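You operate a simulated robot arm through the tools that you are given. There is no shell and no other tool. Be economical: measure what you need, move in short steps, check, and stop when the job is done.

The job below is to be done with a simulated two-armed robot. You get a single attempt, and the scene is never put back.

## Task
Carry the blue seed tray under the peg board and press its holes.
Fine: roll the grey trolley against the wall bench and brake it before the tray is lifted; board up again; the green seed tray, its cover and other controls of the wall bench stay.

Only the result counts: the job must be done as asked and must still hold three seconds after the hand-in. Knocking over, shifting, dropping, spilling or breaking anything else fails it. Lids that push on must go on centred and level and be pressed home; caps that screw on are set level and turned clockwise until they are tight.

## Robot
Two 6-joint arms with two-finger parallel grippers on one trunk, on a base that drives. Base frame: it is fixed to the floor where the robot stands at the start and does not move with it; the origin is under the middle of the robot, x ahead of it, y to its left, z up; the surface under the hand at the start is at about z = 773. Lengths are in mm, angles in degrees, forces in N, time in s.
The left shoulder is at the start at [60, 187, 1197], the right one opposite. With the tool pointing down near the work surface each hand reaches from about 100 to 580 mm from the robot's upright axis, wherever it stands, measured 20 degrees to its own side. Places, roughly: base under the peg board [0, -600, 800]; dial below the grey heat mat [-1000, -1000, 700]; dial below the orange heat mat [-500, -700, 700]; green valve handle [-400, -700, 900]; grey trolley [500, -300, 500]; peg board [100, -800, 1000]; red lever [200, -200, 700]; switch below the grey heat mat [-1200, -1200, 700]; switch below the orange heat mat [-700, -900, 700]; switch beside the grow lamp plate [-1500, -1400, 700]. Payload 1.57 kg a hand.
Tool frame (each hand has its own): the origin (TCP) lies between the finger pads and is the grasp point; the fingertips stand 30 mm ahead of it; z points along the fingers, y is the line along which they close. The gripper opens to 110 mm. The fingers are 24 mm wide and 12 mm thick; the gripper's body (48 by 112 mm) begins 78 mm behind the TCP.
Orientation is that of the tool frame in the base frame, as [roll, pitch, yaw] about the fixed x, y, z axes, in that order (R = Rz(yaw) Ry(pitch) Rx(roll)). With the fingers straight down and closing along the base's y, the tool's x points along the base's -x, its y along +y and its z along -z.

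## Interface
- The arms move only by the tool servo_tool. It takes "left_increments", "right_increments" or both (then of equal length, played together; a hand with none holds still); each is a list of rows, each a list of 3 entries, a list of its own where there are three numbers: the shift along the tool's x, y, z in mm, then the turn, a rotation vector about the tool's x, y, z in degrees, then the gripper command, from -1 (shut) to 1 (fully open), values between in proportion. In form: [[[dx, dy, dz], [ax, ay, az], claw], ...]. A call has 1 to 10 rows; each row is the pose to reach, as a shift and turn from the pose commanded when the call began, along the tool's axes at that moment. Each row takes 0.2 s and may step no farther than 50 mm and 8.6 degrees from the row before; otherwise, or with a gripper value out of range, the whole call is refused. Where a pose cannot be reached the arm comes as near as it can. A force on the tool above 80 N (or 10 N above the force at the start of the call, whichever is more), or a blocked arm, ends the call early, and 0.2 s more pass. Each finger travels about 153 mm/s and halts on what it meets, pressing with about 27 N; the grip force reading is that of the motor and also rises with nothing between the fingers. The clock runs only during rows and for 0.2 s after the last one: add rows that repeat a pose to give the fingers time. It gives the time, the measured TCP pose, the force on the tool (base axes), the opening and the grip force at its end, in the units of the frame above (readings bear some noise), with the torque about the TCP (base axes, N m) and any sound that the robot's microphone picked up.
- Cameras (640 x 400 px; columns grow to the right, rows downward): "scene" is now at [-1.9, -44.2, 1732.8]; the picture's right is [-0.58, -0.81, -0.00], its down [-0.66, 0.47, -0.59] and it looks along [0.48, -0.34, -0.81] (base axes); focal length 247 px, centre (320, 200). "left" rides on the left gripper at [70, -16, -141] in its tool frame; the picture's right is [0.23, 0.97, 0.00], its down [-0.86, 0.20, -0.48] and it looks along [-0.47, 0.11, 0.88] (tool axes); focal length 222 px, centre (320, 200). "right" rides on the right gripper at [70, 16, -141] in its tool frame; the picture's right is [-0.23, 0.97, 0.00], its down [-0.86, -0.20, -0.48] and it looks along [-0.47, -0.11, 0.88] (tool axes); focal length 222 px, centre (320, 200). There is no depth. A picture from a camera that has moved, and an enlarged one, comes with that camera's place and axes in the base frame and with its lens.
- capture(camera): a new picture of that camera. It takes no simulated time.
- slide_trunk(by): slides the trunk up (or, below 0, down) by that many mm; the arms and the scene camera ride with it, the base frame stays. It gives what a move gives, with no picture.
- base_move(legs): drives the robot by 1 to 6 legs, each [ahead, left, turn to the left] in mm, mm and degrees, along the robot's own axes; the way and the turn of a leg run together, so that a leg with both is an arc; at most 1500 mm and 180 degrees a leg. The arms and the cameras ride along, it lands a little off, and it stops where it bumps. It gives what a move gives.
- pan_tilt(pan, tilt): turns the head with the scene camera to pan (to the left, within 86 degrees either way) and tilt (down, from -29 to 69), counted from straight ahead of the robot. It gives what a move gives.
- zoom(camera, box): a new picture of the part [left, top, right, bottom] of that camera's present view, enlarged. It takes no simulated time.
- job_done(): hands the job in; it is judged then, once.

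Go step by step. Nothing tells you exact positions but the pictures and the camera data: compare them with the known pose of the tool, close in by small moves and look again before you grip or let go. The budget is 120 turns and 88 pictures, counting those below and the enlarged ones. Unless the task says otherwise, let go and move clear before handing in.

The tools are called as name(argument=value, ...) on one line, values as JSON. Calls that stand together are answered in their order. servo_tool: Moves the arms, as the interface text tells. Its arguments: {"type":"object","properties":{"left_increments":{"type":"array"},"right_increments":{"type":"array"}},"required":[]} The other tools are called the same way: slide_trunk (by) slides the trunk up or down; base_move (legs) drives the base; pan_tilt (pan, tilt) turns the head that bears the scene camera; capture (camera) takes a picture; zoom (camera, box) takes an enlarged picture of a part of a camera's view; job_done () hands the job in.

At the start:

```text
time: 0.0
left_tcp_pos: [340.7, -48.1, 1367.2]
left_tool_rot: [-180.0, 0.0, 180.0]
left_force: [0.6, -0.4, 0.1]
left_moment: [-0.01, -0.01, 0.03]
left_grip_width: 109.9
left_grip_force: 0.0
right_tcp_pos: [308.7, -354.5, 1377.6]
right_tool_rot: [-180.0, 0.0, 180.0]
right_force: [1.1, 0.2, -0.8]
right_moment: [-0.03, -0.02, 0.0]
right_grip_width: 110.1
right_grip_force: 0.0
trunk travel left (down, up): [-825.0, 165.0]
robot x, y, heading: [-0.8, 3.5, -0.1]
head pan, tilt: [-35.7, 53.8]
```

scene: 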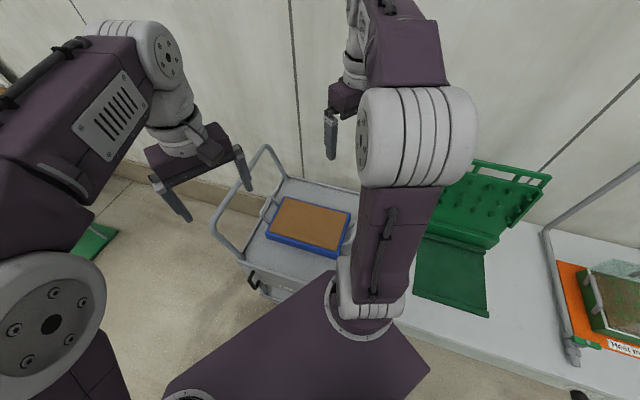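
right: 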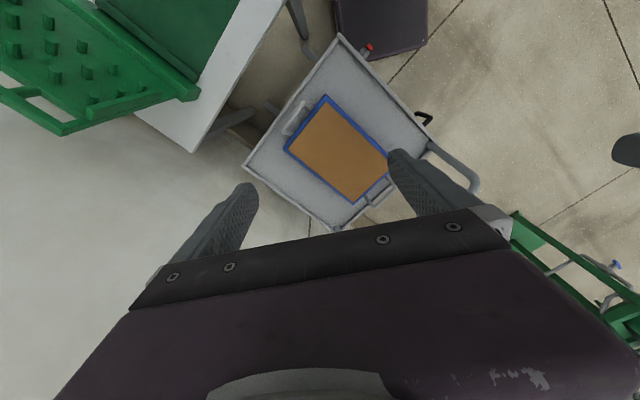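
left: 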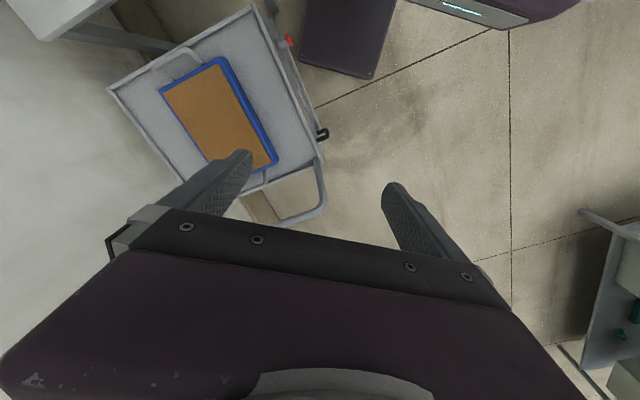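

I see the grey trolley with the blue tray ahead-right, and the wall bench with the green peg board beyond the right arm. First I look closer at the trolley and the bench.

zoom(camera="scene", box=[180, 120, 400, 320])

zoom(camera="right", box=[200, 0, 500, 240])

zoom(camera="left", box=[80, 0, 360, 230])

pan_tilt(pan=-75, tilt=45)

```text
2.00 times, centred on (290, 220) of scene
camera zoom: at [-1.9, -44.2, 1732.8], right [-0.58, -0.81, 0.0], down [-0.66, 0.47, -0.59], along [0.48, -0.34, -0.81], focal length 494 px, centre (380, 160)
```

zoom: 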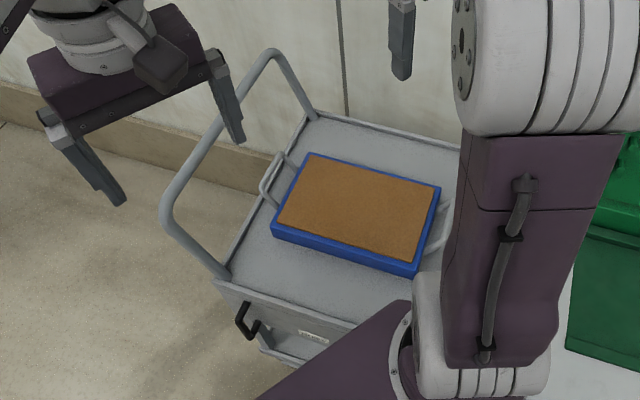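

```text
1.67 times, centred on (350, 120) of right
camera zoom: at [237.6, -337.5, 1517.2], right [0.23, 0.97, 0.0], down [0.86, -0.2, 0.48], along [0.47, -0.11, -0.88], focal length 370 px, centre (270, 333)
```

zoom: 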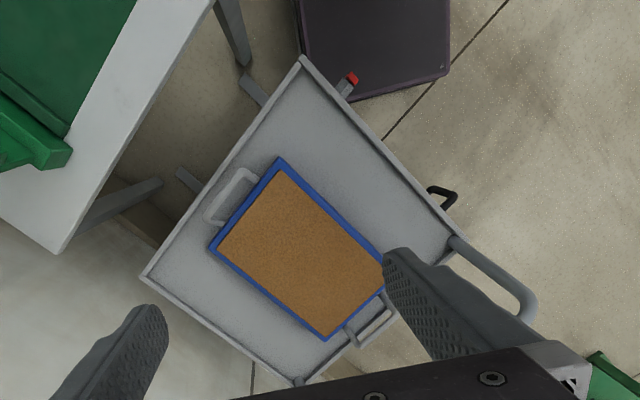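

```text
1.74 times, centred on (220, 115) of left
camera zoom: at [271.2, -64.3, 1508.7], right [-0.23, 0.97, 0.0], down [0.86, 0.2, 0.48], along [0.47, 0.11, -0.88], focal length 386 px, centre (494, 348)
```

zoom: 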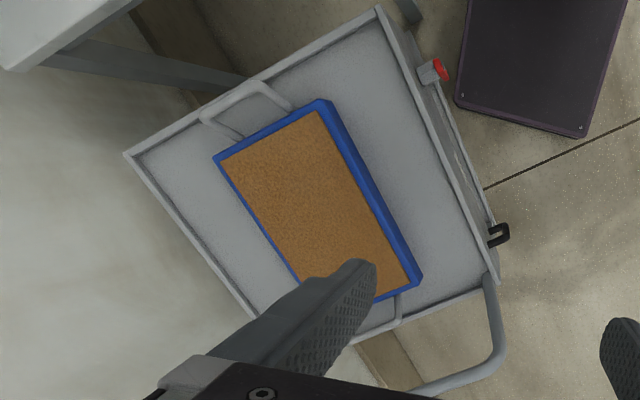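

```text
time: 1.1
left_tcp_pos: [338.5, -48.2, 1366.8]
left_tool_rot: [-180.0, 0.1, 180.0]
left_force: [0.3, 1.3, 0.6]
left_moment: [-0.01, 0.01, -0.02]
left_grip_width: 109.9
left_grip_force: 0.0
right_tcp_pos: [308.0, -352.9, 1377.0]
right_tool_rot: [-180.0, 0.0, -180.0]
right_force: [0.0, -0.7, 0.7]
right_moment: [0.01, -0.02, 0.01]
right_grip_width: 109.8
right_grip_force: 0.1
trunk travel left (down, up): [-825.0, 165.0]
robot x, y, heading: [2.7, 0.5, -0.0]
head pan, tilt: [-75.0, 45.0]
```

The trolley stands skew at the end of the bench with a gap; its red brake lever is on the near side, and the tray has handles at both ends. Next I look at the bench.

capture(camera="scene")

```text
81 pictures are left
camera scene: at [-40.3, -79.8, 1744.8], right [-0.97, -0.26, 0.0], down [-0.18, 0.68, -0.71], along [0.18, -0.68, -0.71], focal length 247 px, centre (320, 200)
```

scene: 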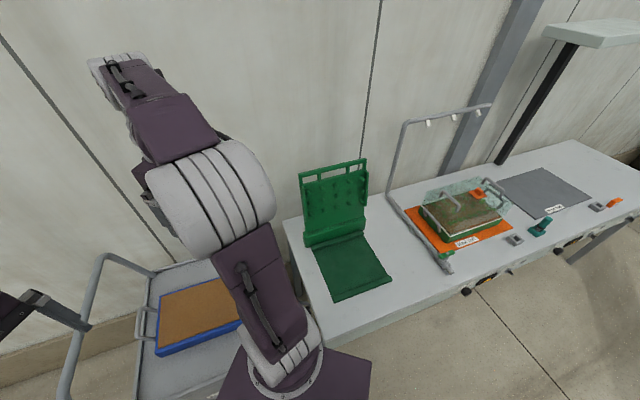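

zoom(camera="scene", box=[240, 130, 420, 320])

zoom(camera="scene", box=[80, 230, 360, 400])

```text
2.11 times, centred on (330, 225) of scene
camera zoom: at [-40.3, -79.8, 1744.8], right [-0.97, -0.26, 0.0], down [-0.18, 0.68, -0.71], along [0.18, -0.68, -0.71], focal length 520 px, centre (299, 147)
```

zoom: 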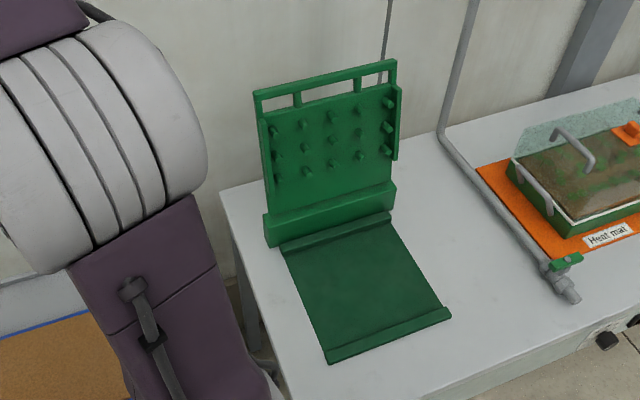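

```text
2.29 times, centred on (220, 315) of scene
camera zoom: at [-40.3, -79.8, 1744.8], right [-0.97, -0.26, 0.0], down [-0.18, 0.68, -0.71], along [0.18, -0.68, -0.71], focal length 565 px, centre (549, -63)
```

zoom: 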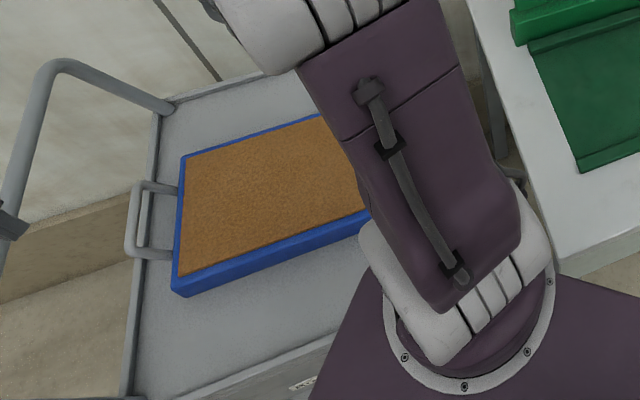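

The bench end and the trolley are parallel with a gap of about 150 mm, both turned about 36° from my axes. I back off a little, turn to face the wall and look at the trolley handle and brake from there.

base_move(legs=[[47, 185, 0], [0, 0, -53.6]])

pan_tilt(pan=0, tilt=50)

capture(camera="scene")

capture(camera="left")

capture(camera="right")

```text
time: 5.0
left_tcp_pos: [210.7, -118.9, 1366.7]
left_tool_rot: [179.9, 0.0, 126.4]
left_force: [-0.3, 0.1, -0.1]
left_moment: [0.02, 0.0, 0.01]
left_grip_width: 110.0
left_grip_force: 0.2
right_tcp_pos: [-56.4, -273.1, 1376.2]
right_tool_rot: [-180.0, -0.1, 126.3]
right_force: [0.0, 0.0, 0.7]
right_moment: [-0.02, -0.01, 0.01]
right_grip_width: 110.0
right_grip_force: 0.0
trunk travel left (down, up): [-825.0, 165.0]
robot x, y, heading: [44.4, 182.8, -53.6]
head pan, tilt: [-75.0, 45.0]
```

```text
time: 6.5
left_tcp_pos: [210.5, -117.4, 1366.9]
left_tool_rot: [179.9, 0.0, 126.3]
left_force: [-0.2, 0.3, -0.3]
left_moment: [-0.02, -0.01, 0.02]
left_grip_width: 109.9
left_grip_force: 0.1
right_tcp_pos: [-54.6, -273.8, 1377.4]
right_tool_rot: [180.0, 0.0, 126.3]
right_force: [-0.4, -0.3, 0.8]
right_moment: [-0.04, -0.03, 0.0]
right_grip_width: 110.1
right_grip_force: 0.1
trunk travel left (down, up): [-825.0, 165.0]
robot x, y, heading: [49.4, 183.6, -53.5]
head pan, tilt: [0.0, 50.0]
```

```text
78 pictures are left
camera scene: at [55.9, 168.7, 1737.9], right [-0.81, -0.59, 0.0], down [-0.45, 0.62, -0.64], along [0.38, -0.52, -0.77], focal length 247 px, centre (320, 200)
```

scene: 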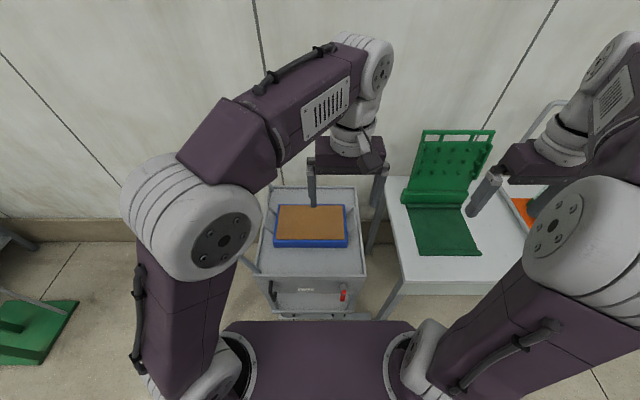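

```text
77 pictures are left
camera left: at [156.3, -72.1, 1508.7], right [0.65, 0.76, 0.0], down [0.67, -0.57, 0.48], along [0.36, -0.31, -0.88], focal length 222 px, centre (320, 200)
```

left: 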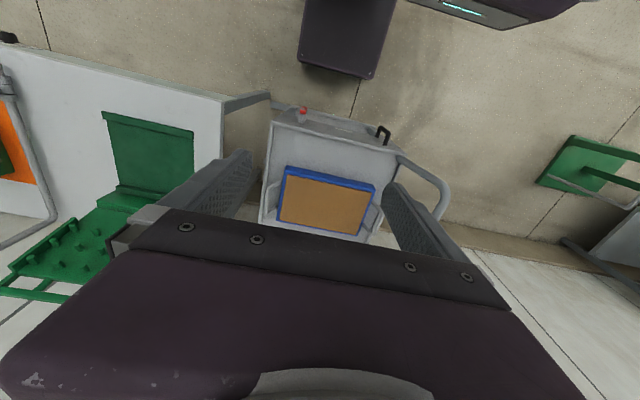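

```text
76 pictures are left
camera right: at [-83.7, -207.6, 1517.2], right [0.92, 0.39, 0.0], down [0.35, -0.81, 0.48], along [0.19, -0.44, -0.88], focal length 222 px, centre (320, 200)
```

right: 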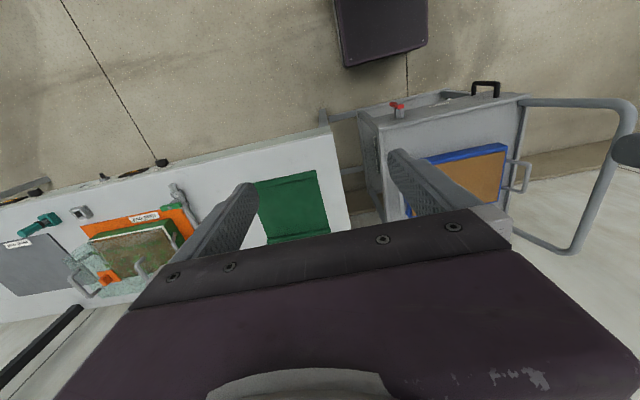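

I now face the wall squarely; the trolley's front shows a label, a black handle and the red lever. I zoom in on these.

zoom(camera="scene", box=[230, 170, 390, 330])

zoom(camera="scene", box=[250, 270, 370, 325])

zoom(camera="right", box=[310, 60, 640, 260])

```text
2.50 times, centred on (310, 250) of scene
camera zoom: at [55.9, 168.7, 1737.9], right [-0.81, -0.59, 0.0], down [-0.45, 0.62, -0.64], along [0.38, -0.52, -0.77], focal length 618 px, centre (345, 75)
```

zoom: 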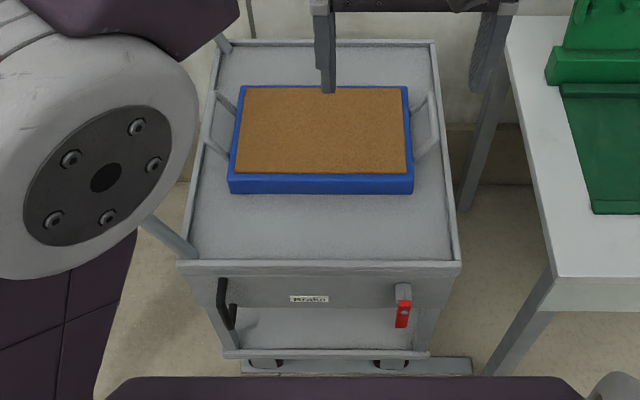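

```text
5.33 times, centred on (310, 298) of scene
camera zoom: at [55.9, 168.7, 1737.9], right [-0.81, -0.59, 0.0], down [-0.45, 0.62, -0.64], along [0.38, -0.52, -0.77], focal length 1317 px, centre (373, -320)
```

zoom: 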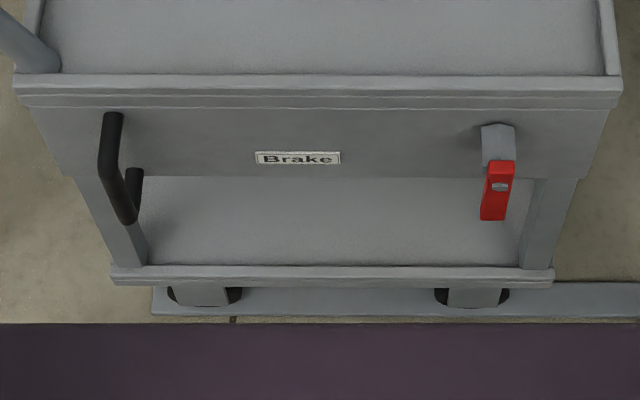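

```text
1.94 times, centred on (475, 160) of right
camera zoom: at [-83.7, -207.6, 1517.2], right [0.92, 0.39, 0.0], down [0.35, -0.81, 0.48], along [0.19, -0.44, -0.88], focal length 431 px, centre (19, 278)
```

zoom: 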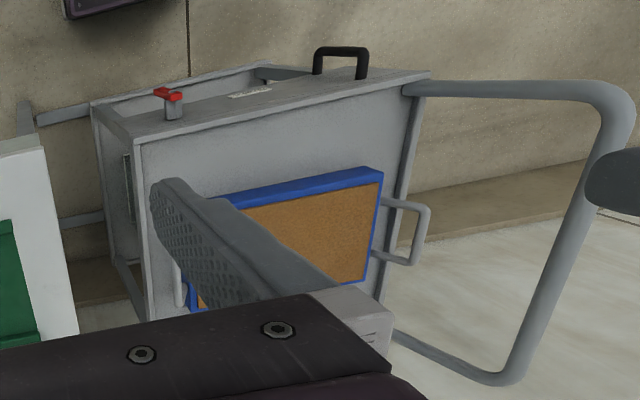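

The trolley runs on a floor rail, its black handle is at the front left, and the red brake lever at the front right. I lower the trunk and bring the left hand over the black handle for a close look.

slide_trunk(by=-150)

servo_tool(left_increments=[[[0, 36, 28], [0, 0, 0], 0], [[0, 72, 56], [0, 0, 0], 0], [[0, 108, 84], [0, 0, 0], 0], [[0, 144, 112], [0, 0, 0], 0], [[0, 180, 140], [0, 0, 0], 0], [[0, 216, 170], [0, 0, 0], 0], [[0, 250, 200], [0, 0, 0], 0], [[0, 250, 200], [0, 0, 0], 0]], right_increments=[[[0, 30, 28], [0, 0, 0], 0], [[0, 60, 56], [0, 0, 0], 0], [[0, 90, 84], [0, 0, 0], 0], [[0, 120, 112], [0, 0, 0], 0], [[0, 150, 140], [0, 0, 0], 0], [[0, 180, 170], [0, 0, 0], 0], [[0, 210, 190], [0, 0, 0], 0], [[0, 210, 190], [0, 0, 0], 0]])

capture(camera="left")

capture(camera="right")

capture(camera="scene")

```text
time: 8.2
left_tcp_pos: [209.6, -119.5, 1217.0]
left_tool_rot: [-179.9, 0.0, 126.3]
left_force: [-0.9, 0.0, -1.0]
left_moment: [0.01, 0.0, 0.0]
left_grip_width: 110.2
left_grip_force: 0.1
right_tcp_pos: [-55.6, -273.7, 1226.7]
right_tool_rot: [179.9, -0.1, 126.3]
right_force: [0.4, -0.4, 0.7]
right_moment: [0.0, 0.02, 0.0]
right_grip_width: 110.1
right_grip_force: 0.2
trunk travel left (down, up): [-675.0, 315.0]
robot x, y, heading: [46.4, 182.3, -53.3]
head pan, tilt: [0.0, 50.0]
```

```text
time: 10.0
left_tcp_pos: [411.3, 30.5, 1018.6]
left_tool_rot: [179.9, 0.0, 126.3]
left_force: [0.2, -0.6, -0.1]
left_moment: [-0.01, 0.01, 0.01]
left_grip_width: 55.1
left_grip_force: 0.1
right_tcp_pos: [113.9, -148.1, 1037.1]
right_tool_rot: [-180.0, 0.0, 126.4]
right_force: [0.5, 0.1, 0.6]
right_moment: [0.02, -0.04, 0.0]
right_grip_width: 55.2
right_grip_force: 0.0
trunk travel left (down, up): [-675.0, 315.0]
robot x, y, heading: [49.7, 184.1, -53.9]
head pan, tilt: [0.0, 50.0]
```

```text
72 pictures are left
camera left: at [357.7, 77.1, 1159.5], right [0.65, 0.76, 0.0], down [0.67, -0.57, 0.48], along [0.36, -0.31, -0.88], focal length 222 px, centre (320, 200)
```

left: 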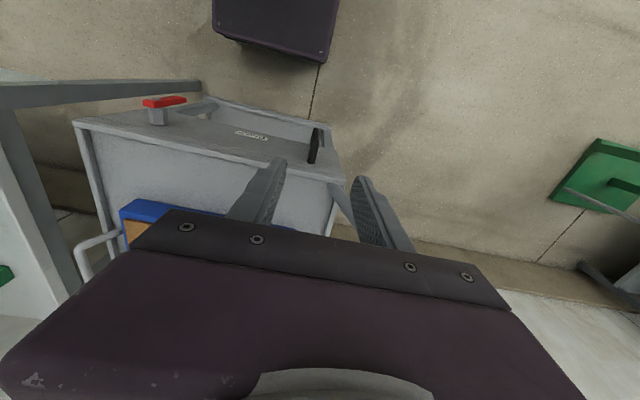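

```text
71 pictures are left
camera right: at [85.0, -82.9, 1177.7], right [0.92, 0.39, 0.0], down [0.34, -0.81, 0.48], along [0.19, -0.44, -0.88], focal length 222 px, centre (320, 200)
```

right: 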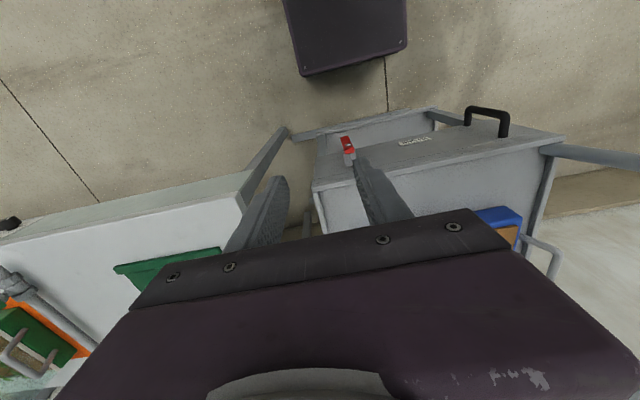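

```text
70 pictures are left
camera scene: at [54.4, 168.8, 1587.9], right [-0.81, -0.59, 0.0], down [-0.45, 0.62, -0.64], along [0.38, -0.52, -0.77], focal length 247 px, centre (320, 200)
```

scene: 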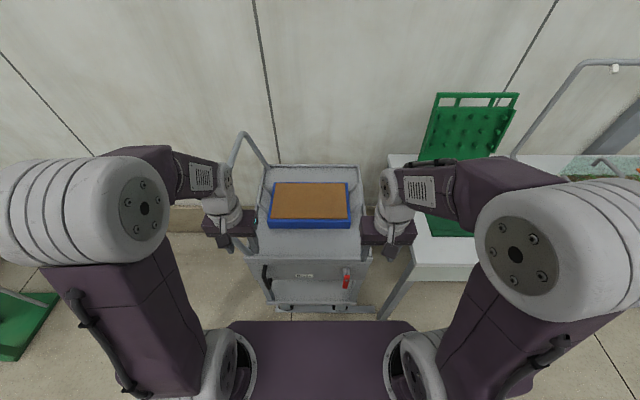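

Triangulation puts the black handle as a vertical bar at about n=351 (along the bench), 260 mm before my axes' origin, z 605–730. I descend to just above it and look again.

servo_tool(left_increments=[[[-41, 2, 0], [0, 0, 0], 0], [[-41, 2, 45], [0, 0, 0], 0], [[-41, 2, 90], [0, 0, 0], 0], [[-41, 2, 135], [0, 0, 0], 0], [[-41, 2, 180], [0, 0, 0], 0], [[-41, 2, 225], [0, 0, 0], 0], [[-41, 2, 240], [0, 0, 0], 0], [[-41, 2, 240], [0, 0, 0], 0]])

capture(camera="left")

zoom(camera="scene", box=[200, 180, 400, 340])

zoom(camera="right", box=[300, 80, 600, 260])

```text
time: 11.8
left_tcp_pos: [437.0, -2.6, 775.6]
left_tool_rot: [-180.0, 0.0, 126.4]
left_force: [0.1, 0.1, 0.6]
left_moment: [0.0, -0.01, -0.01]
left_grip_width: 55.0
left_grip_force: 0.1
right_tcp_pos: [114.7, -148.7, 1039.2]
right_tool_rot: [-180.0, 0.0, 126.3]
right_force: [-0.2, -0.8, 0.5]
right_moment: [0.0, 0.0, -0.02]
right_grip_width: 55.3
right_grip_force: 0.0
trunk travel left (down, up): [-675.0, 315.0]
robot x, y, heading: [48.7, 182.7, -53.9]
head pan, tilt: [0.0, 50.0]
```

```text
69 pictures are left
camera left: at [384.1, 44.8, 918.3], right [0.65, 0.76, 0.0], down [0.67, -0.57, 0.48], along [0.36, -0.31, -0.88], focal length 222 px, centre (320, 200)
```

left: 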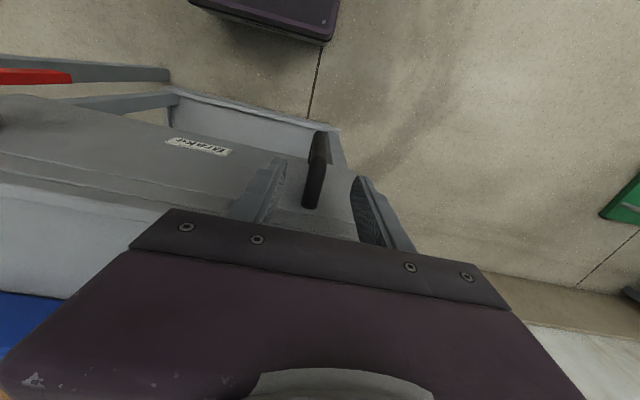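

```text
2.50 times, centred on (300, 260) of scene
camera zoom: at [55.9, 169.0, 1587.9], right [-0.81, -0.59, 0.0], down [-0.45, 0.62, -0.64], along [0.38, -0.52, -0.77], focal length 618 px, centre (370, 50)
```

zoom: 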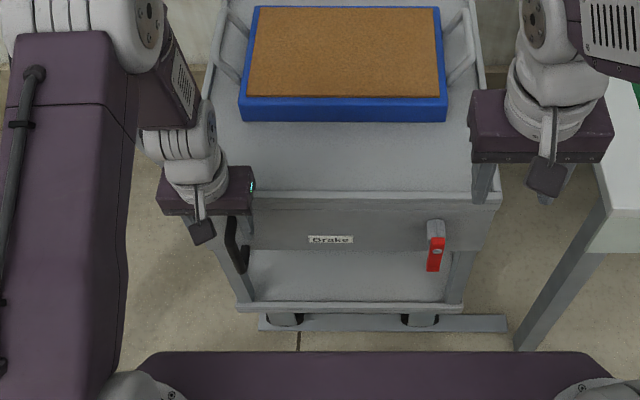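

```text
2.13 times, centred on (450, 170) of right
camera zoom: at [86.0, -83.0, 1177.9], right [0.92, 0.39, 0.0], down [0.35, -0.81, 0.48], along [0.19, -0.44, -0.88], focal length 474 px, centre (43, 264)
```

zoom: 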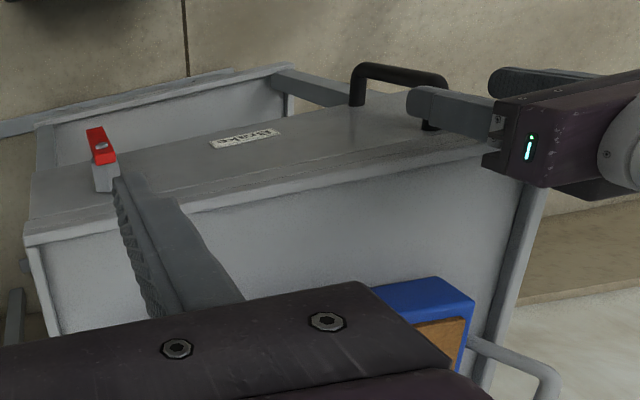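

The bar lies centred between the left fingers. I go down over it and close.

servo_tool(left_increments=[[[0, 0, 40], [0, 0, 0], 0], [[0, 0, 80], [0, 0, 0], 0], [[0, 0, 80], [0, 0, 0], -1], [[0, 0, 80], [0, 0, 0], -1], [[0, 0, 80], [0, 0, 0], -1]])

capture(camera="left")

```text
time: 13.0
left_tcp_pos: [438.1, -3.7, 697.1]
left_tool_rot: [179.9, 0.1, 126.2]
left_force: [-13.0, -9.5, -12.1]
left_moment: [-1.32, -0.1, -0.11]
left_grip_width: 15.7
left_grip_force: 31.3
right_tcp_pos: [112.7, -149.2, 1036.8]
right_tool_rot: [179.9, 0.0, 126.3]
right_force: [-0.6, -0.7, 0.3]
right_moment: [-0.02, -0.01, -0.01]
right_grip_width: 55.3
right_grip_force: 0.0
trunk travel left (down, up): [-675.0, 315.0]
robot x, y, heading: [48.1, 187.1, -53.7]
head pan, tilt: [0.0, 50.0]
```

```text
66 pictures are left
camera left: at [382.7, 42.8, 838.2], right [0.65, 0.76, 0.0], down [0.67, -0.57, 0.48], along [0.36, -0.31, -0.88], focal length 222 px, centre (320, 200)
```

left: 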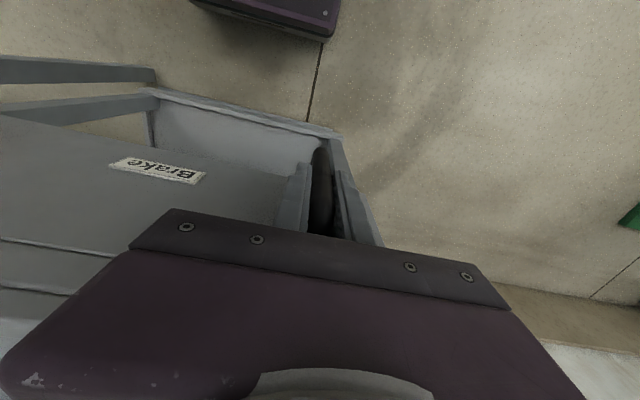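

Handle gripped. Now I roll the trolley along its rail toward the bench in small steps.

servo_tool(left_increments=[[[0, -13, 0], [0, 0, 0], -1], [[0, -26, 0], [0, 0, 0], -1], [[0, -39, 0], [0, 0, 0], -1], [[0, -52, 0], [0, 0, 0], -1], [[0, -65, 0], [0, 0, 0], -1], [[0, -78, 0], [0, 0, 0], -1], [[0, -91, 0], [0, 0, 0], -1], [[0, -104, 0], [0, 0, 0], -1], [[0, -117, 0], [0, 0, 0], -1], [[0, -130, 0], [0, 0, 0], -1]])

capture(camera="scene")

```text
time: 15.2
left_tcp_pos: [331.5, -79.3, 695.8]
left_tool_rot: [180.0, -0.2, 126.3]
left_force: [-3.9, 4.3, -23.1]
left_moment: [-0.36, 0.02, -0.27]
left_grip_width: 16.4
left_grip_force: 31.4
right_tcp_pos: [114.3, -149.2, 1036.6]
right_tool_rot: [180.0, -0.1, 126.2]
right_force: [0.4, 0.7, 0.1]
right_moment: [0.0, 0.03, 0.02]
right_grip_width: 55.2
right_grip_force: 0.0
trunk travel left (down, up): [-675.0, 315.0]
robot x, y, heading: [45.8, 182.5, -53.8]
head pan, tilt: [0.0, 50.0]
```

```text
65 pictures are left
camera scene: at [56.9, 167.4, 1587.6], right [-0.81, -0.59, 0.0], down [-0.45, 0.62, -0.64], along [0.38, -0.52, -0.77], focal length 247 px, centre (320, 200)
```

scene: 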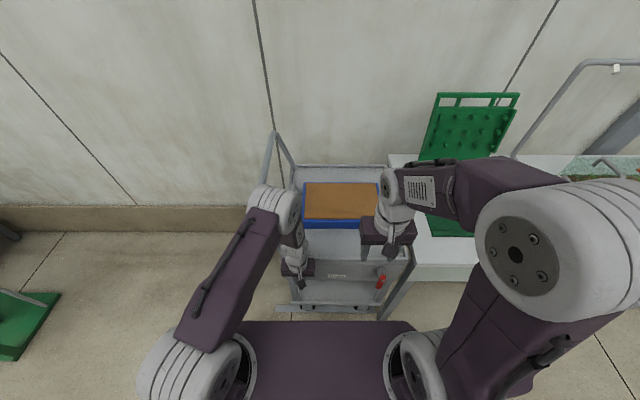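

It rolls freely. I continue slowly until it meets the bench.

servo_tool(left_increments=[[[0, -4, 0], [0, 0, 0], -1], [[0, -8, 0], [0, 0, 0], -1], [[0, -12, 0], [0, 0, 0], -1], [[0, -15, 0], [0, 0, 0], -1], [[0, -18, 0], [0, 0, 0], -1], [[0, -21, 0], [0, 0, 0], -1], [[0, -24, 0], [0, 0, 0], -1], [[0, -27, 0], [0, 0, 0], -1], [[0, -30, 0], [0, 0, 0], -1]])

zoom(camera="scene", box=[270, 140, 470, 320])

```text
time: 16.4
left_tcp_pos: [329.7, -81.9, 696.7]
left_tool_rot: [-179.8, -0.6, 127.0]
left_force: [64.9, 27.7, 18.9]
left_moment: [0.71, -1.05, -0.5]
left_grip_width: 20.3
left_grip_force: 33.9
right_tcp_pos: [124.7, -144.1, 1039.8]
right_tool_rot: [-179.5, 0.0, 126.6]
right_force: [0.1, -0.1, 0.3]
right_moment: [-0.03, 0.02, 0.03]
right_grip_width: 54.8
right_grip_force: 0.1
trunk travel left (down, up): [-675.0, 315.0]
robot x, y, heading: [52.5, 186.3, -53.2]
head pan, tilt: [0.0, 50.0]
stopped in row 6 (left hand): the force on the tool passed its limit at 81 N (the readings are from after the stop); the commanded pose is now the measured one
```

```text
2.22 times, centred on (370, 230) of scene
camera zoom: at [68.0, 175.7, 1588.2], right [-0.8, -0.6, 0.01], down [-0.46, 0.61, -0.64], along [0.38, -0.52, -0.77], focal length 549 px, centre (209, 133)
```

zoom: 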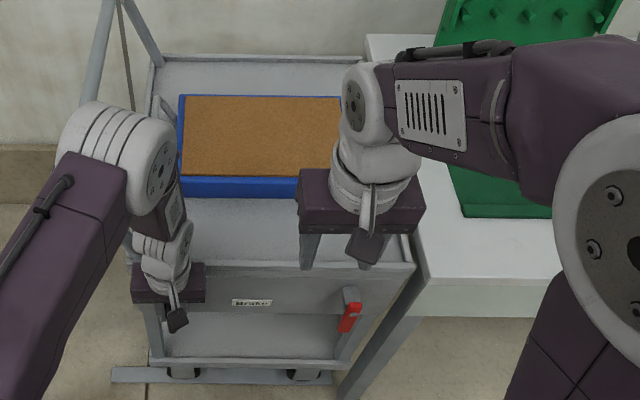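

The trolley met a stop after about 135 mm. I bring the right hand over the brake lever to look at the gap and the lever.

servo_tool(right_increments=[[[-5, -45, 10], [0, 0, 0], 0], [[-10, -90, 20], [0, 0, 0], 0], [[-10, -105, 40], [0, 0, 0], 0], [[-10, -105, 40], [0, 0, 0], 0]])

capture(camera="right")

zoom(camera="scene", box=[300, 140, 450, 320])

```text
time: 17.4
left_tcp_pos: [326.8, -82.4, 695.6]
left_tool_rot: [-179.7, -0.3, 127.0]
left_force: [67.5, 33.5, 24.1]
left_moment: [1.22, -1.06, -0.48]
left_grip_width: 25.8
left_grip_force: 37.1
right_tcp_pos: [44.4, -212.7, 999.0]
right_tool_rot: [-179.6, 0.1, 126.4]
right_force: [-0.3, -0.6, -0.4]
right_moment: [0.02, -0.02, -0.02]
right_grip_width: 54.9
right_grip_force: 0.0
trunk travel left (down, up): [-675.0, 315.0]
robot x, y, heading: [47.7, 183.2, -53.6]
head pan, tilt: [0.0, 50.0]
```

```text
63 pictures are left
camera right: at [15.7, -146.9, 1139.8], right [0.92, 0.4, -0.01], down [0.35, -0.8, 0.48], along [0.18, -0.44, -0.88], focal length 222 px, centre (320, 200)
```

right: 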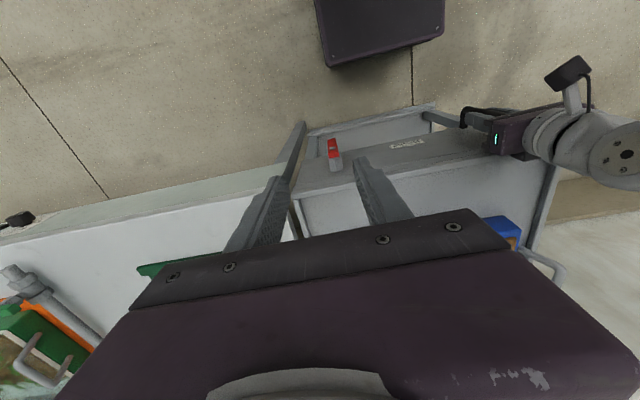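

```text
2.22 times, centred on (375, 230) of scene
camera zoom: at [66.8, 176.9, 1587.9], right [-0.8, -0.59, 0.01], down [-0.46, 0.61, -0.64], along [0.38, -0.52, -0.77], focal length 549 px, centre (198, 133)
```

zoom: 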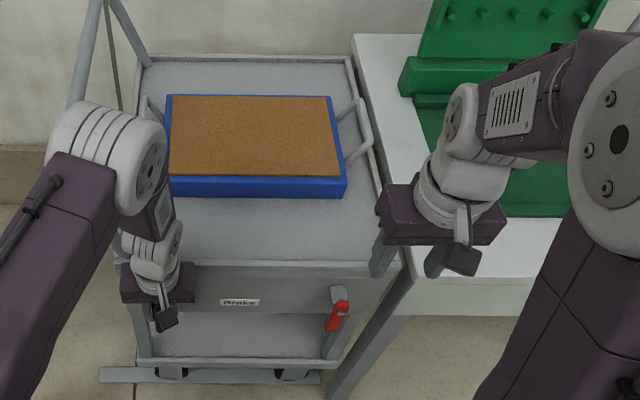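

zoom(camera="right", box=[240, 90, 440, 250])

zoom(camera="scene", box=[350, 150, 420, 200])

```text
2.50 times, centred on (340, 170) of right
camera zoom: at [15.7, -146.9, 1139.8], right [0.92, 0.4, -0.01], down [0.35, -0.8, 0.48], along [0.18, -0.44, -0.88], focal length 555 px, centre (270, 275)
```

zoom: 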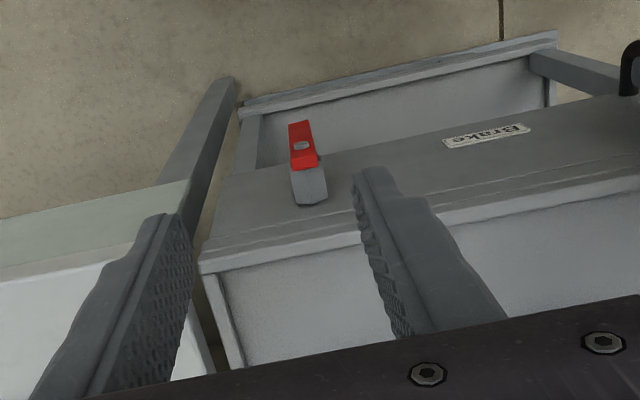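

```text
8.00 times, centred on (385, 175) of scene
camera zoom: at [66.8, 176.9, 1587.9], right [-0.8, -0.59, 0.01], down [-0.46, 0.61, -0.64], along [0.38, -0.52, -0.77], focal length 1976 px, centre (-200, 400)
```

zoom: 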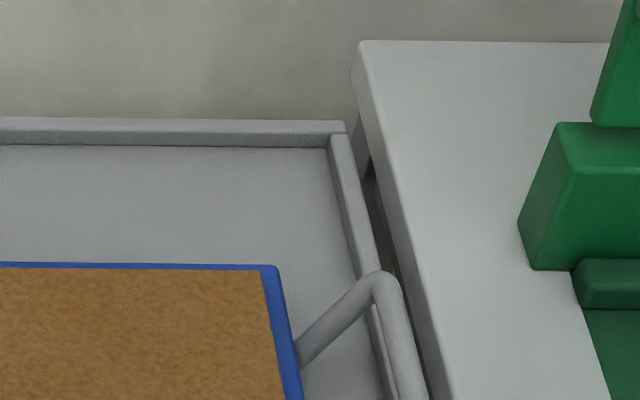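

A narrow gap seems visible, though it may be parallax since the bench is higher. I look straight down on it with the right camera, easing the left hand's push.

servo_tool(left_increments=[[[0, 3, 0], [0, 0, 0], -1], [[0, 6, 0], [0, 0, 0], -1], [[0, 6, 0], [0, 0, 0], -1]], right_increments=[[[0, -45, 0], [0, 0, 0], 0], [[0, -90, 0], [0, 0, 0], 0], [[0, -119, 0], [0, 0, 0], 0]])

capture(camera="right")

zoom(camera="right", box=[280, 100, 400, 240])

```text
time: 18.2
left_tcp_pos: [330.9, -81.0, 695.8]
left_tool_rot: [-179.8, -0.4, 127.0]
left_force: [57.9, 31.6, 14.8]
left_moment: [0.51, -1.06, -0.34]
left_grip_width: 17.6
left_grip_force: 32.5
right_tcp_pos: [-54.2, -284.8, 1000.1]
right_tool_rot: [-179.7, 0.0, 126.4]
right_force: [0.4, 0.5, 0.1]
right_moment: [-0.02, 0.0, -0.01]
right_grip_width: 54.7
right_grip_force: 0.1
trunk travel left (down, up): [-675.0, 315.0]
robot x, y, heading: [45.0, 182.9, -53.5]
head pan, tilt: [0.0, 50.0]
```

```text
59 pictures are left
camera right: at [-82.2, -219.2, 1139.9], right [0.92, 0.4, -0.01], down [0.35, -0.8, 0.48], along [0.18, -0.44, -0.88], focal length 222 px, centre (320, 200)
```

right: 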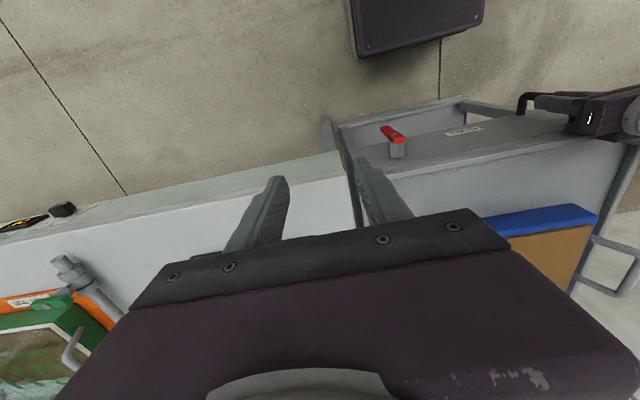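

```text
2.86 times, centred on (340, 170) of right
camera zoom: at [-82.2, -219.2, 1139.9], right [0.92, 0.4, -0.01], down [0.35, -0.8, 0.48], along [0.18, -0.44, -0.88], focal length 635 px, centre (263, 286)
```

zoom: 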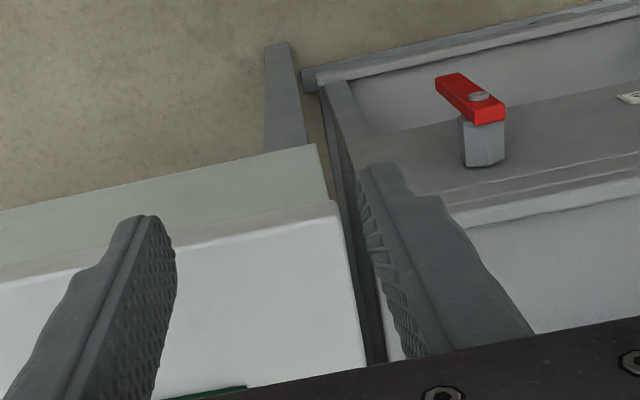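

Lever is hanging straight down from a bolt at about n=-83, v=-246, z=713, turning about the outward axis. I close the right gripper, tilt it 45° forward and pose beside the lever.

servo_tool(right_increments=[[[8, 16, 20], [0, -7.5, 0], -1], [[16, 32, 40], [0, -15, 0], -1], [[24, 48, 60], [0, -22.5, 0], -1], [[32, 64, 80], [0, -30, 0], -1], [[40, 80, 100], [0, -37.5, 0], -1], [[40, 97, 120], [0, -45, 0], -1], [[40, 97, 120], [0, -45, 0], -1]])

capture(camera="right")

capture(camera="scene")

```text
time: 19.9
left_tcp_pos: [331.5, -80.6, 696.1]
left_tool_rot: [-179.7, -0.4, 126.9]
left_force: [55.9, 32.8, 6.4]
left_moment: [0.29, -1.19, -0.35]
left_grip_width: 16.3
left_grip_force: 32.4
right_tcp_pos: [-48.4, -310.4, 967.8]
right_tool_rot: [-179.7, 44.8, 126.7]
right_force: [0.2, 0.8, 0.0]
right_moment: [-0.03, -0.03, 0.03]
right_grip_width: 0.0
right_grip_force: 21.3
right hand out of reach, approached as far as the arm can: row 3, 4, 5, 6, 7
trunk travel left (down, up): [-675.0, 315.0]
robot x, y, heading: [46.6, 184.5, -53.5]
head pan, tilt: [0.0, 50.0]
```

```text
57 pictures are left
camera right: at [-123.6, -181.1, 1017.7], right [0.88, 0.45, 0.16], down [0.0, -0.33, 0.94], along [0.48, -0.83, -0.29], focal length 222 px, centre (320, 200)
```

right: 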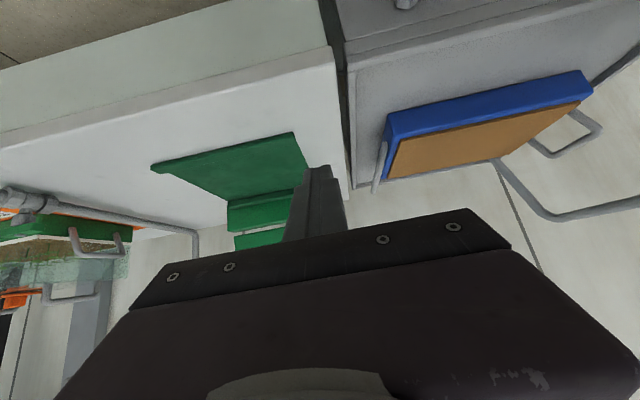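

```text
56 pictures are left
camera scene: at [66.0, 175.8, 1587.8], right [-0.8, -0.59, 0.01], down [-0.46, 0.61, -0.64], along [0.38, -0.52, -0.77], focal length 247 px, centre (320, 200)
```

scene: 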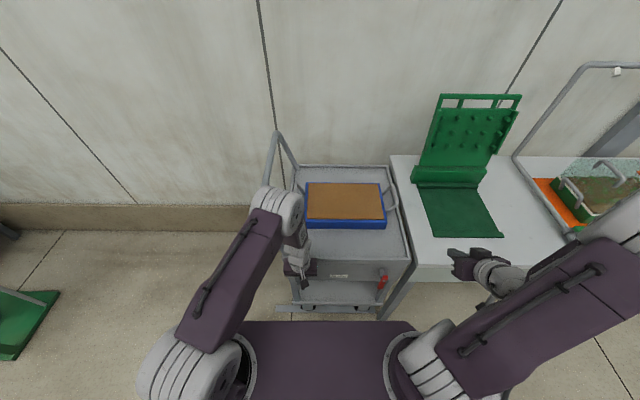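

The tilted pose is too close to the body. I release the handle, raise both hands a little and back the robot off by 120 mm.

servo_tool(left_increments=[[[0, 3, 0], [0, 0, 0], 0], [[0, 3, 0], [0, 0, 0], 0], [[0, 3, -45], [0, 0, 0], 0], [[0, 3, -90], [0, 0, 0], 0], [[0, 3, -120], [0, 0, 0], 0]])

base_move(legs=[[-120, 0, 0]])

```text
time: 21.1
left_tcp_pos: [326.9, -82.6, 817.0]
left_tool_rot: [180.0, -0.2, 126.7]
left_force: [0.0, 0.2, 0.3]
left_moment: [0.0, 0.01, -0.01]
left_grip_width: 55.1
left_grip_force: 0.1
right_tcp_pos: [-53.2, -314.8, 965.6]
right_tool_rot: [179.8, 44.9, 126.4]
right_force: [-0.1, 0.7, 0.1]
right_moment: [0.05, 0.0, 0.01]
right_grip_width: 0.0
right_grip_force: 21.1
trunk travel left (down, up): [-675.0, 315.0]
robot x, y, heading: [48.5, 182.8, -53.8]
head pan, tilt: [0.0, 50.0]
```

```text
time: 22.3
left_tcp_pos: [257.1, 14.4, 816.8]
left_tool_rot: [179.9, -0.3, 126.7]
left_force: [-0.4, 0.0, -0.8]
left_moment: [-0.01, 0.0, 0.0]
left_grip_width: 54.9
left_grip_force: 0.2
right_tcp_pos: [-126.1, -219.2, 964.4]
right_tool_rot: [179.7, 44.8, 126.3]
right_force: [-0.3, 0.1, 0.7]
right_moment: [-0.01, 0.01, -0.06]
right_grip_width: 0.0
right_grip_force: 21.2
trunk travel left (down, up): [-675.0, 315.0]
robot x, y, heading: [-22.9, 280.2, -53.6]
head pan, tilt: [0.0, 50.0]
```

servo_tool(right_increments=[[[16, 19, 39], [0, 0, 0], -1], [[32, 38, 78], [0, 0, 0], -1], [[48, 57, 117], [0, 0, 0], -1], [[64, 76, 157], [0, 0, 0], -1], [[80, 95, 196], [0, 0, 0], -1], [[96, 113, 235], [0, 0, 0], -1], [[96, 113, 235], [0, 0, 0], -1]])

zoom(camera="scene", box=[260, 130, 460, 280])

capture(camera="right")

```text
time: 23.5
left_tcp_pos: [253.5, 17.2, 819.5]
left_tool_rot: [180.0, 0.0, 126.5]
left_force: [0.1, 1.2, 0.2]
left_moment: [-0.05, 0.0, -0.02]
left_grip_width: 55.0
left_grip_force: 0.1
right_tcp_pos: [-3.3, -317.6, 825.1]
right_tool_rot: [175.7, 43.8, 123.6]
right_force: [0.1, -1.3, 0.0]
right_moment: [0.01, -0.04, -0.01]
right_grip_width: 0.0
right_grip_force: 21.1
right hand out of reach, approached as far as the arm can: row 1, 2, 3, 4, 5
trunk travel left (down, up): [-675.0, 315.0]
robot x, y, heading: [-24.4, 283.6, -54.0]
head pan, tilt: [0.0, 50.0]
stopped in row 5 (right hand): the force on the tool passed its limit at 191 N (the readings are from after the stop); the commanded pose is now the measured one
```

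```text
2.67 times, centred on (360, 205) of scene
camera zoom: at [-18.0, 274.2, 1587.7], right [-0.81, -0.59, 0.0], down [-0.45, 0.61, -0.65], along [0.38, -0.52, -0.76], focal length 659 px, centre (213, 187)
```

zoom: 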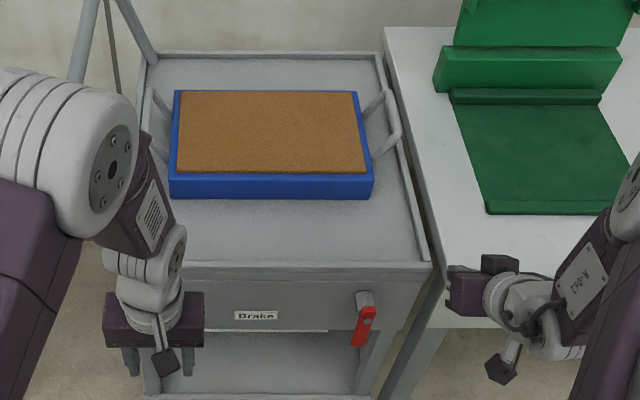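

```text
54 pictures are left
camera right: at [-81.6, -191.6, 878.5], right [0.87, 0.44, 0.21], down [-0.03, -0.38, 0.93], along [0.49, -0.81, -0.31], focal length 222 px, centre (320, 200)
```

right: 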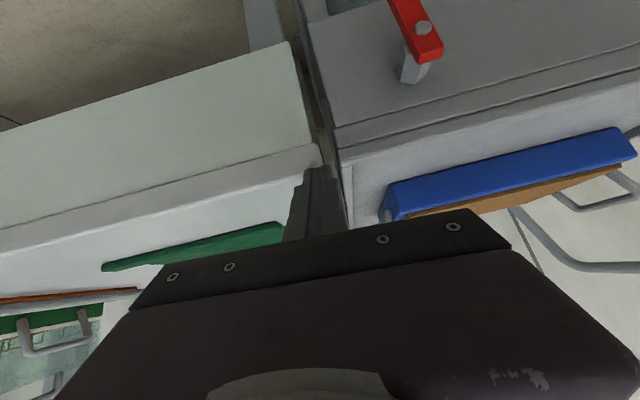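

The last pose request drifted since the commanded pose was still the unreachable one; the right hand touched near the bench edge. I draw it straight back and check everything.

servo_tool(right_increments=[[[14, 0, -39], [0, 0, 0], -1], [[28, 0, -77], [0, 0, 0], -1], [[28, 0, -77], [0, 0, 0], -1]])

capture(camera="scene")

capture(camera="right")

```text
time: 24.3
left_tcp_pos: [256.7, 10.9, 816.0]
left_tool_rot: [179.8, -0.4, 126.6]
left_force: [0.8, -0.4, -0.1]
left_moment: [0.03, 0.0, -0.02]
left_grip_width: 54.9
left_grip_force: 0.1
right_tcp_pos: [-47.7, -291.1, 873.3]
right_tool_rot: [174.7, 43.1, 123.1]
right_force: [0.2, 0.2, -0.7]
right_moment: [-0.01, -0.02, 0.0]
right_grip_width: 0.1
right_grip_force: 21.3
right hand out of reach, approached as far as the arm can: row 1, 2, 3
trunk travel left (down, up): [-675.0, 315.0]
robot x, y, heading: [-22.8, 281.0, -54.0]
head pan, tilt: [0.0, 50.0]
```

```text
53 pictures are left
camera scene: at [-13.0, 262.3, 1587.8], right [-0.81, -0.59, 0.0], down [-0.45, 0.62, -0.64], along [0.38, -0.52, -0.77], focal length 247 px, centre (320, 200)
```

scene: 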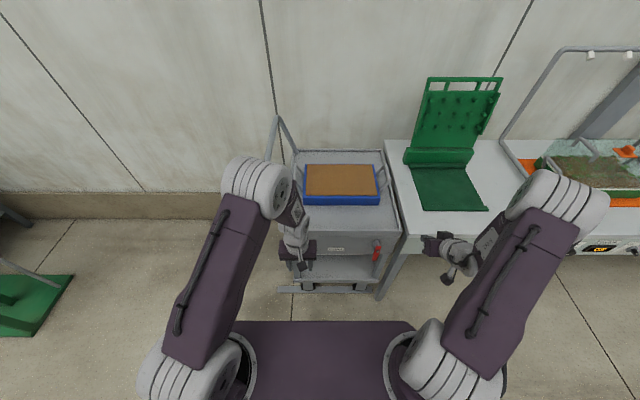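

```text
52 pictures are left
camera right: at [-126.4, -165.7, 928.0], right [0.87, 0.44, 0.22], down [-0.03, -0.39, 0.92], along [0.49, -0.81, -0.33], focal length 222 px, centre (320, 200)
```

right: 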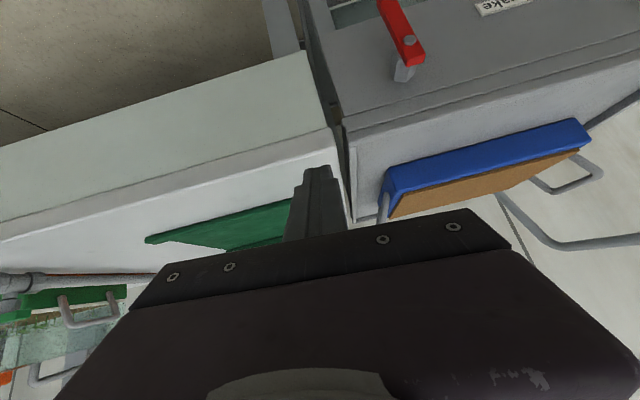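

The right hand is simply too far to the side now. I strafe the robot right by 150 mm so that the lever lies ahead of the right arm.

base_move(legs=[[0, -150, 0]])

servo_tool(right_increments=[[[7, 25, 10], [0.5, 0, -0.5], -1], [[14, 50, 20], [1, 0, -1], -1], [[21, 75, 30], [1.5, 0, -1.5], -1], [[28, 100, 40], [2.3, 0, -2], -1], [[28, 100, 40], [2.3, 0, -2], -1]])

```text
time: 25.6
left_tcp_pos: [134.7, -75.5, 816.1]
left_tool_rot: [180.0, -0.2, 126.6]
left_force: [-0.1, 0.0, -0.7]
left_moment: [0.0, -0.01, 0.04]
left_grip_width: 55.3
left_grip_force: 0.2
right_tcp_pos: [-168.9, -378.1, 873.5]
right_tool_rot: [174.8, 43.1, 123.2]
right_force: [-0.2, -0.7, 0.3]
right_moment: [-0.01, 0.0, 0.02]
right_grip_width: 0.1
right_grip_force: 21.4
trunk travel left (down, up): [-675.0, 315.0]
robot x, y, heading: [-145.1, 190.2, -53.7]
head pan, tilt: [0.0, 50.0]
```

```text
time: 26.9
left_tcp_pos: [135.1, -76.5, 816.6]
left_tool_rot: [179.8, -0.3, 126.7]
left_force: [0.8, -1.0, -0.6]
left_moment: [-0.01, -0.03, -0.02]
left_grip_width: 54.9
left_grip_force: 0.0
right_tcp_pos: [-77.5, -381.5, 866.4]
right_tool_rot: [175.6, 42.2, 124.2]
right_force: [-0.6, -1.3, -0.2]
right_moment: [-0.02, 0.0, 0.01]
right_grip_width: 0.0
right_grip_force: 21.3
right hand out of reach, approached as far as the arm can: row 1, 2, 3, 4, 5
trunk travel left (down, up): [-675.0, 315.0]
robot x, y, heading: [-144.5, 192.2, -53.5]
head pan, tilt: [0.0, 50.0]
```

Still limited by the wrist. I return the right hand to vertical at a comfortable spot ahead of the shoulder.

servo_tool(right_increments=[[[-18, 20, -27], [0, 7.5, 0], -1], [[-36, 40, -54], [0, 15, 0], -1], [[-54, 60, -81], [0, 22.5, 0], -1], [[-72, 80, -108], [0, 30, 0], -1], [[-90, 100, -135], [0, 37.5, 0], -1], [[-106, 123, -160], [0, 43, 0], -1], [[-106, 123, -160], [0, 43, 0], -1]])

```text
time: 28.4
left_tcp_pos: [135.4, -75.9, 815.4]
left_tool_rot: [179.9, -0.3, 126.7]
left_force: [0.3, 0.5, -0.7]
left_moment: [-0.02, -0.03, 0.03]
left_grip_width: 55.2
left_grip_force: 0.1
right_tcp_pos: [0.4, -281.3, 1057.3]
right_tool_rot: [179.4, 0.3, 126.7]
right_force: [-0.5, -0.1, 0.0]
right_moment: [-0.03, 0.05, 0.0]
right_grip_width: 0.2
right_grip_force: 21.7
right hand out of reach, approached as far as the arm can: row 3
trunk travel left (down, up): [-675.0, 315.0]
robot x, y, heading: [-138.5, 189.6, -53.7]
head pan, tilt: [0.0, 50.0]
```

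servo_tool(right_increments=[[[10, 12, 40], [0, 0, 0], -1], [[20, 24, 80], [0, 0, 0], -1], [[30, 36, 120], [0, 0, 0], -1], [[40, 48, 160], [0, 0, 0], -1], [[40, 48, 200], [0, 0, 0], -1], [[40, 48, 200], [0, -8, 0], -1], [[40, 48, 200], [0, -16, 0], -1], [[40, 48, 200], [0, -24, 0], -1], [[40, 48, 200], [0, -32, 0], -1], [[40, 48, 200], [0, -40, 0], -1]])

```text
time: 30.6
left_tcp_pos: [135.8, -75.5, 815.7]
left_tool_rot: [179.9, -0.3, 126.6]
left_force: [-0.4, -0.1, 0.0]
left_moment: [0.0, -0.01, -0.02]
left_grip_width: 55.2
left_grip_force: 0.1
right_tcp_pos: [16.6, -220.4, 856.8]
right_tool_rot: [179.0, 40.3, 126.1]
right_force: [0.1, -0.2, -1.6]
right_moment: [0.02, 0.02, 0.0]
right_grip_width: 0.2
right_grip_force: 21.5
right hand out of reach, approached as far as the arm can: row 7
trunk travel left (down, up): [-675.0, 315.0]
robot x, y, heading: [-141.3, 192.5, -53.9]
head pan, tilt: [0.0, 50.0]
```

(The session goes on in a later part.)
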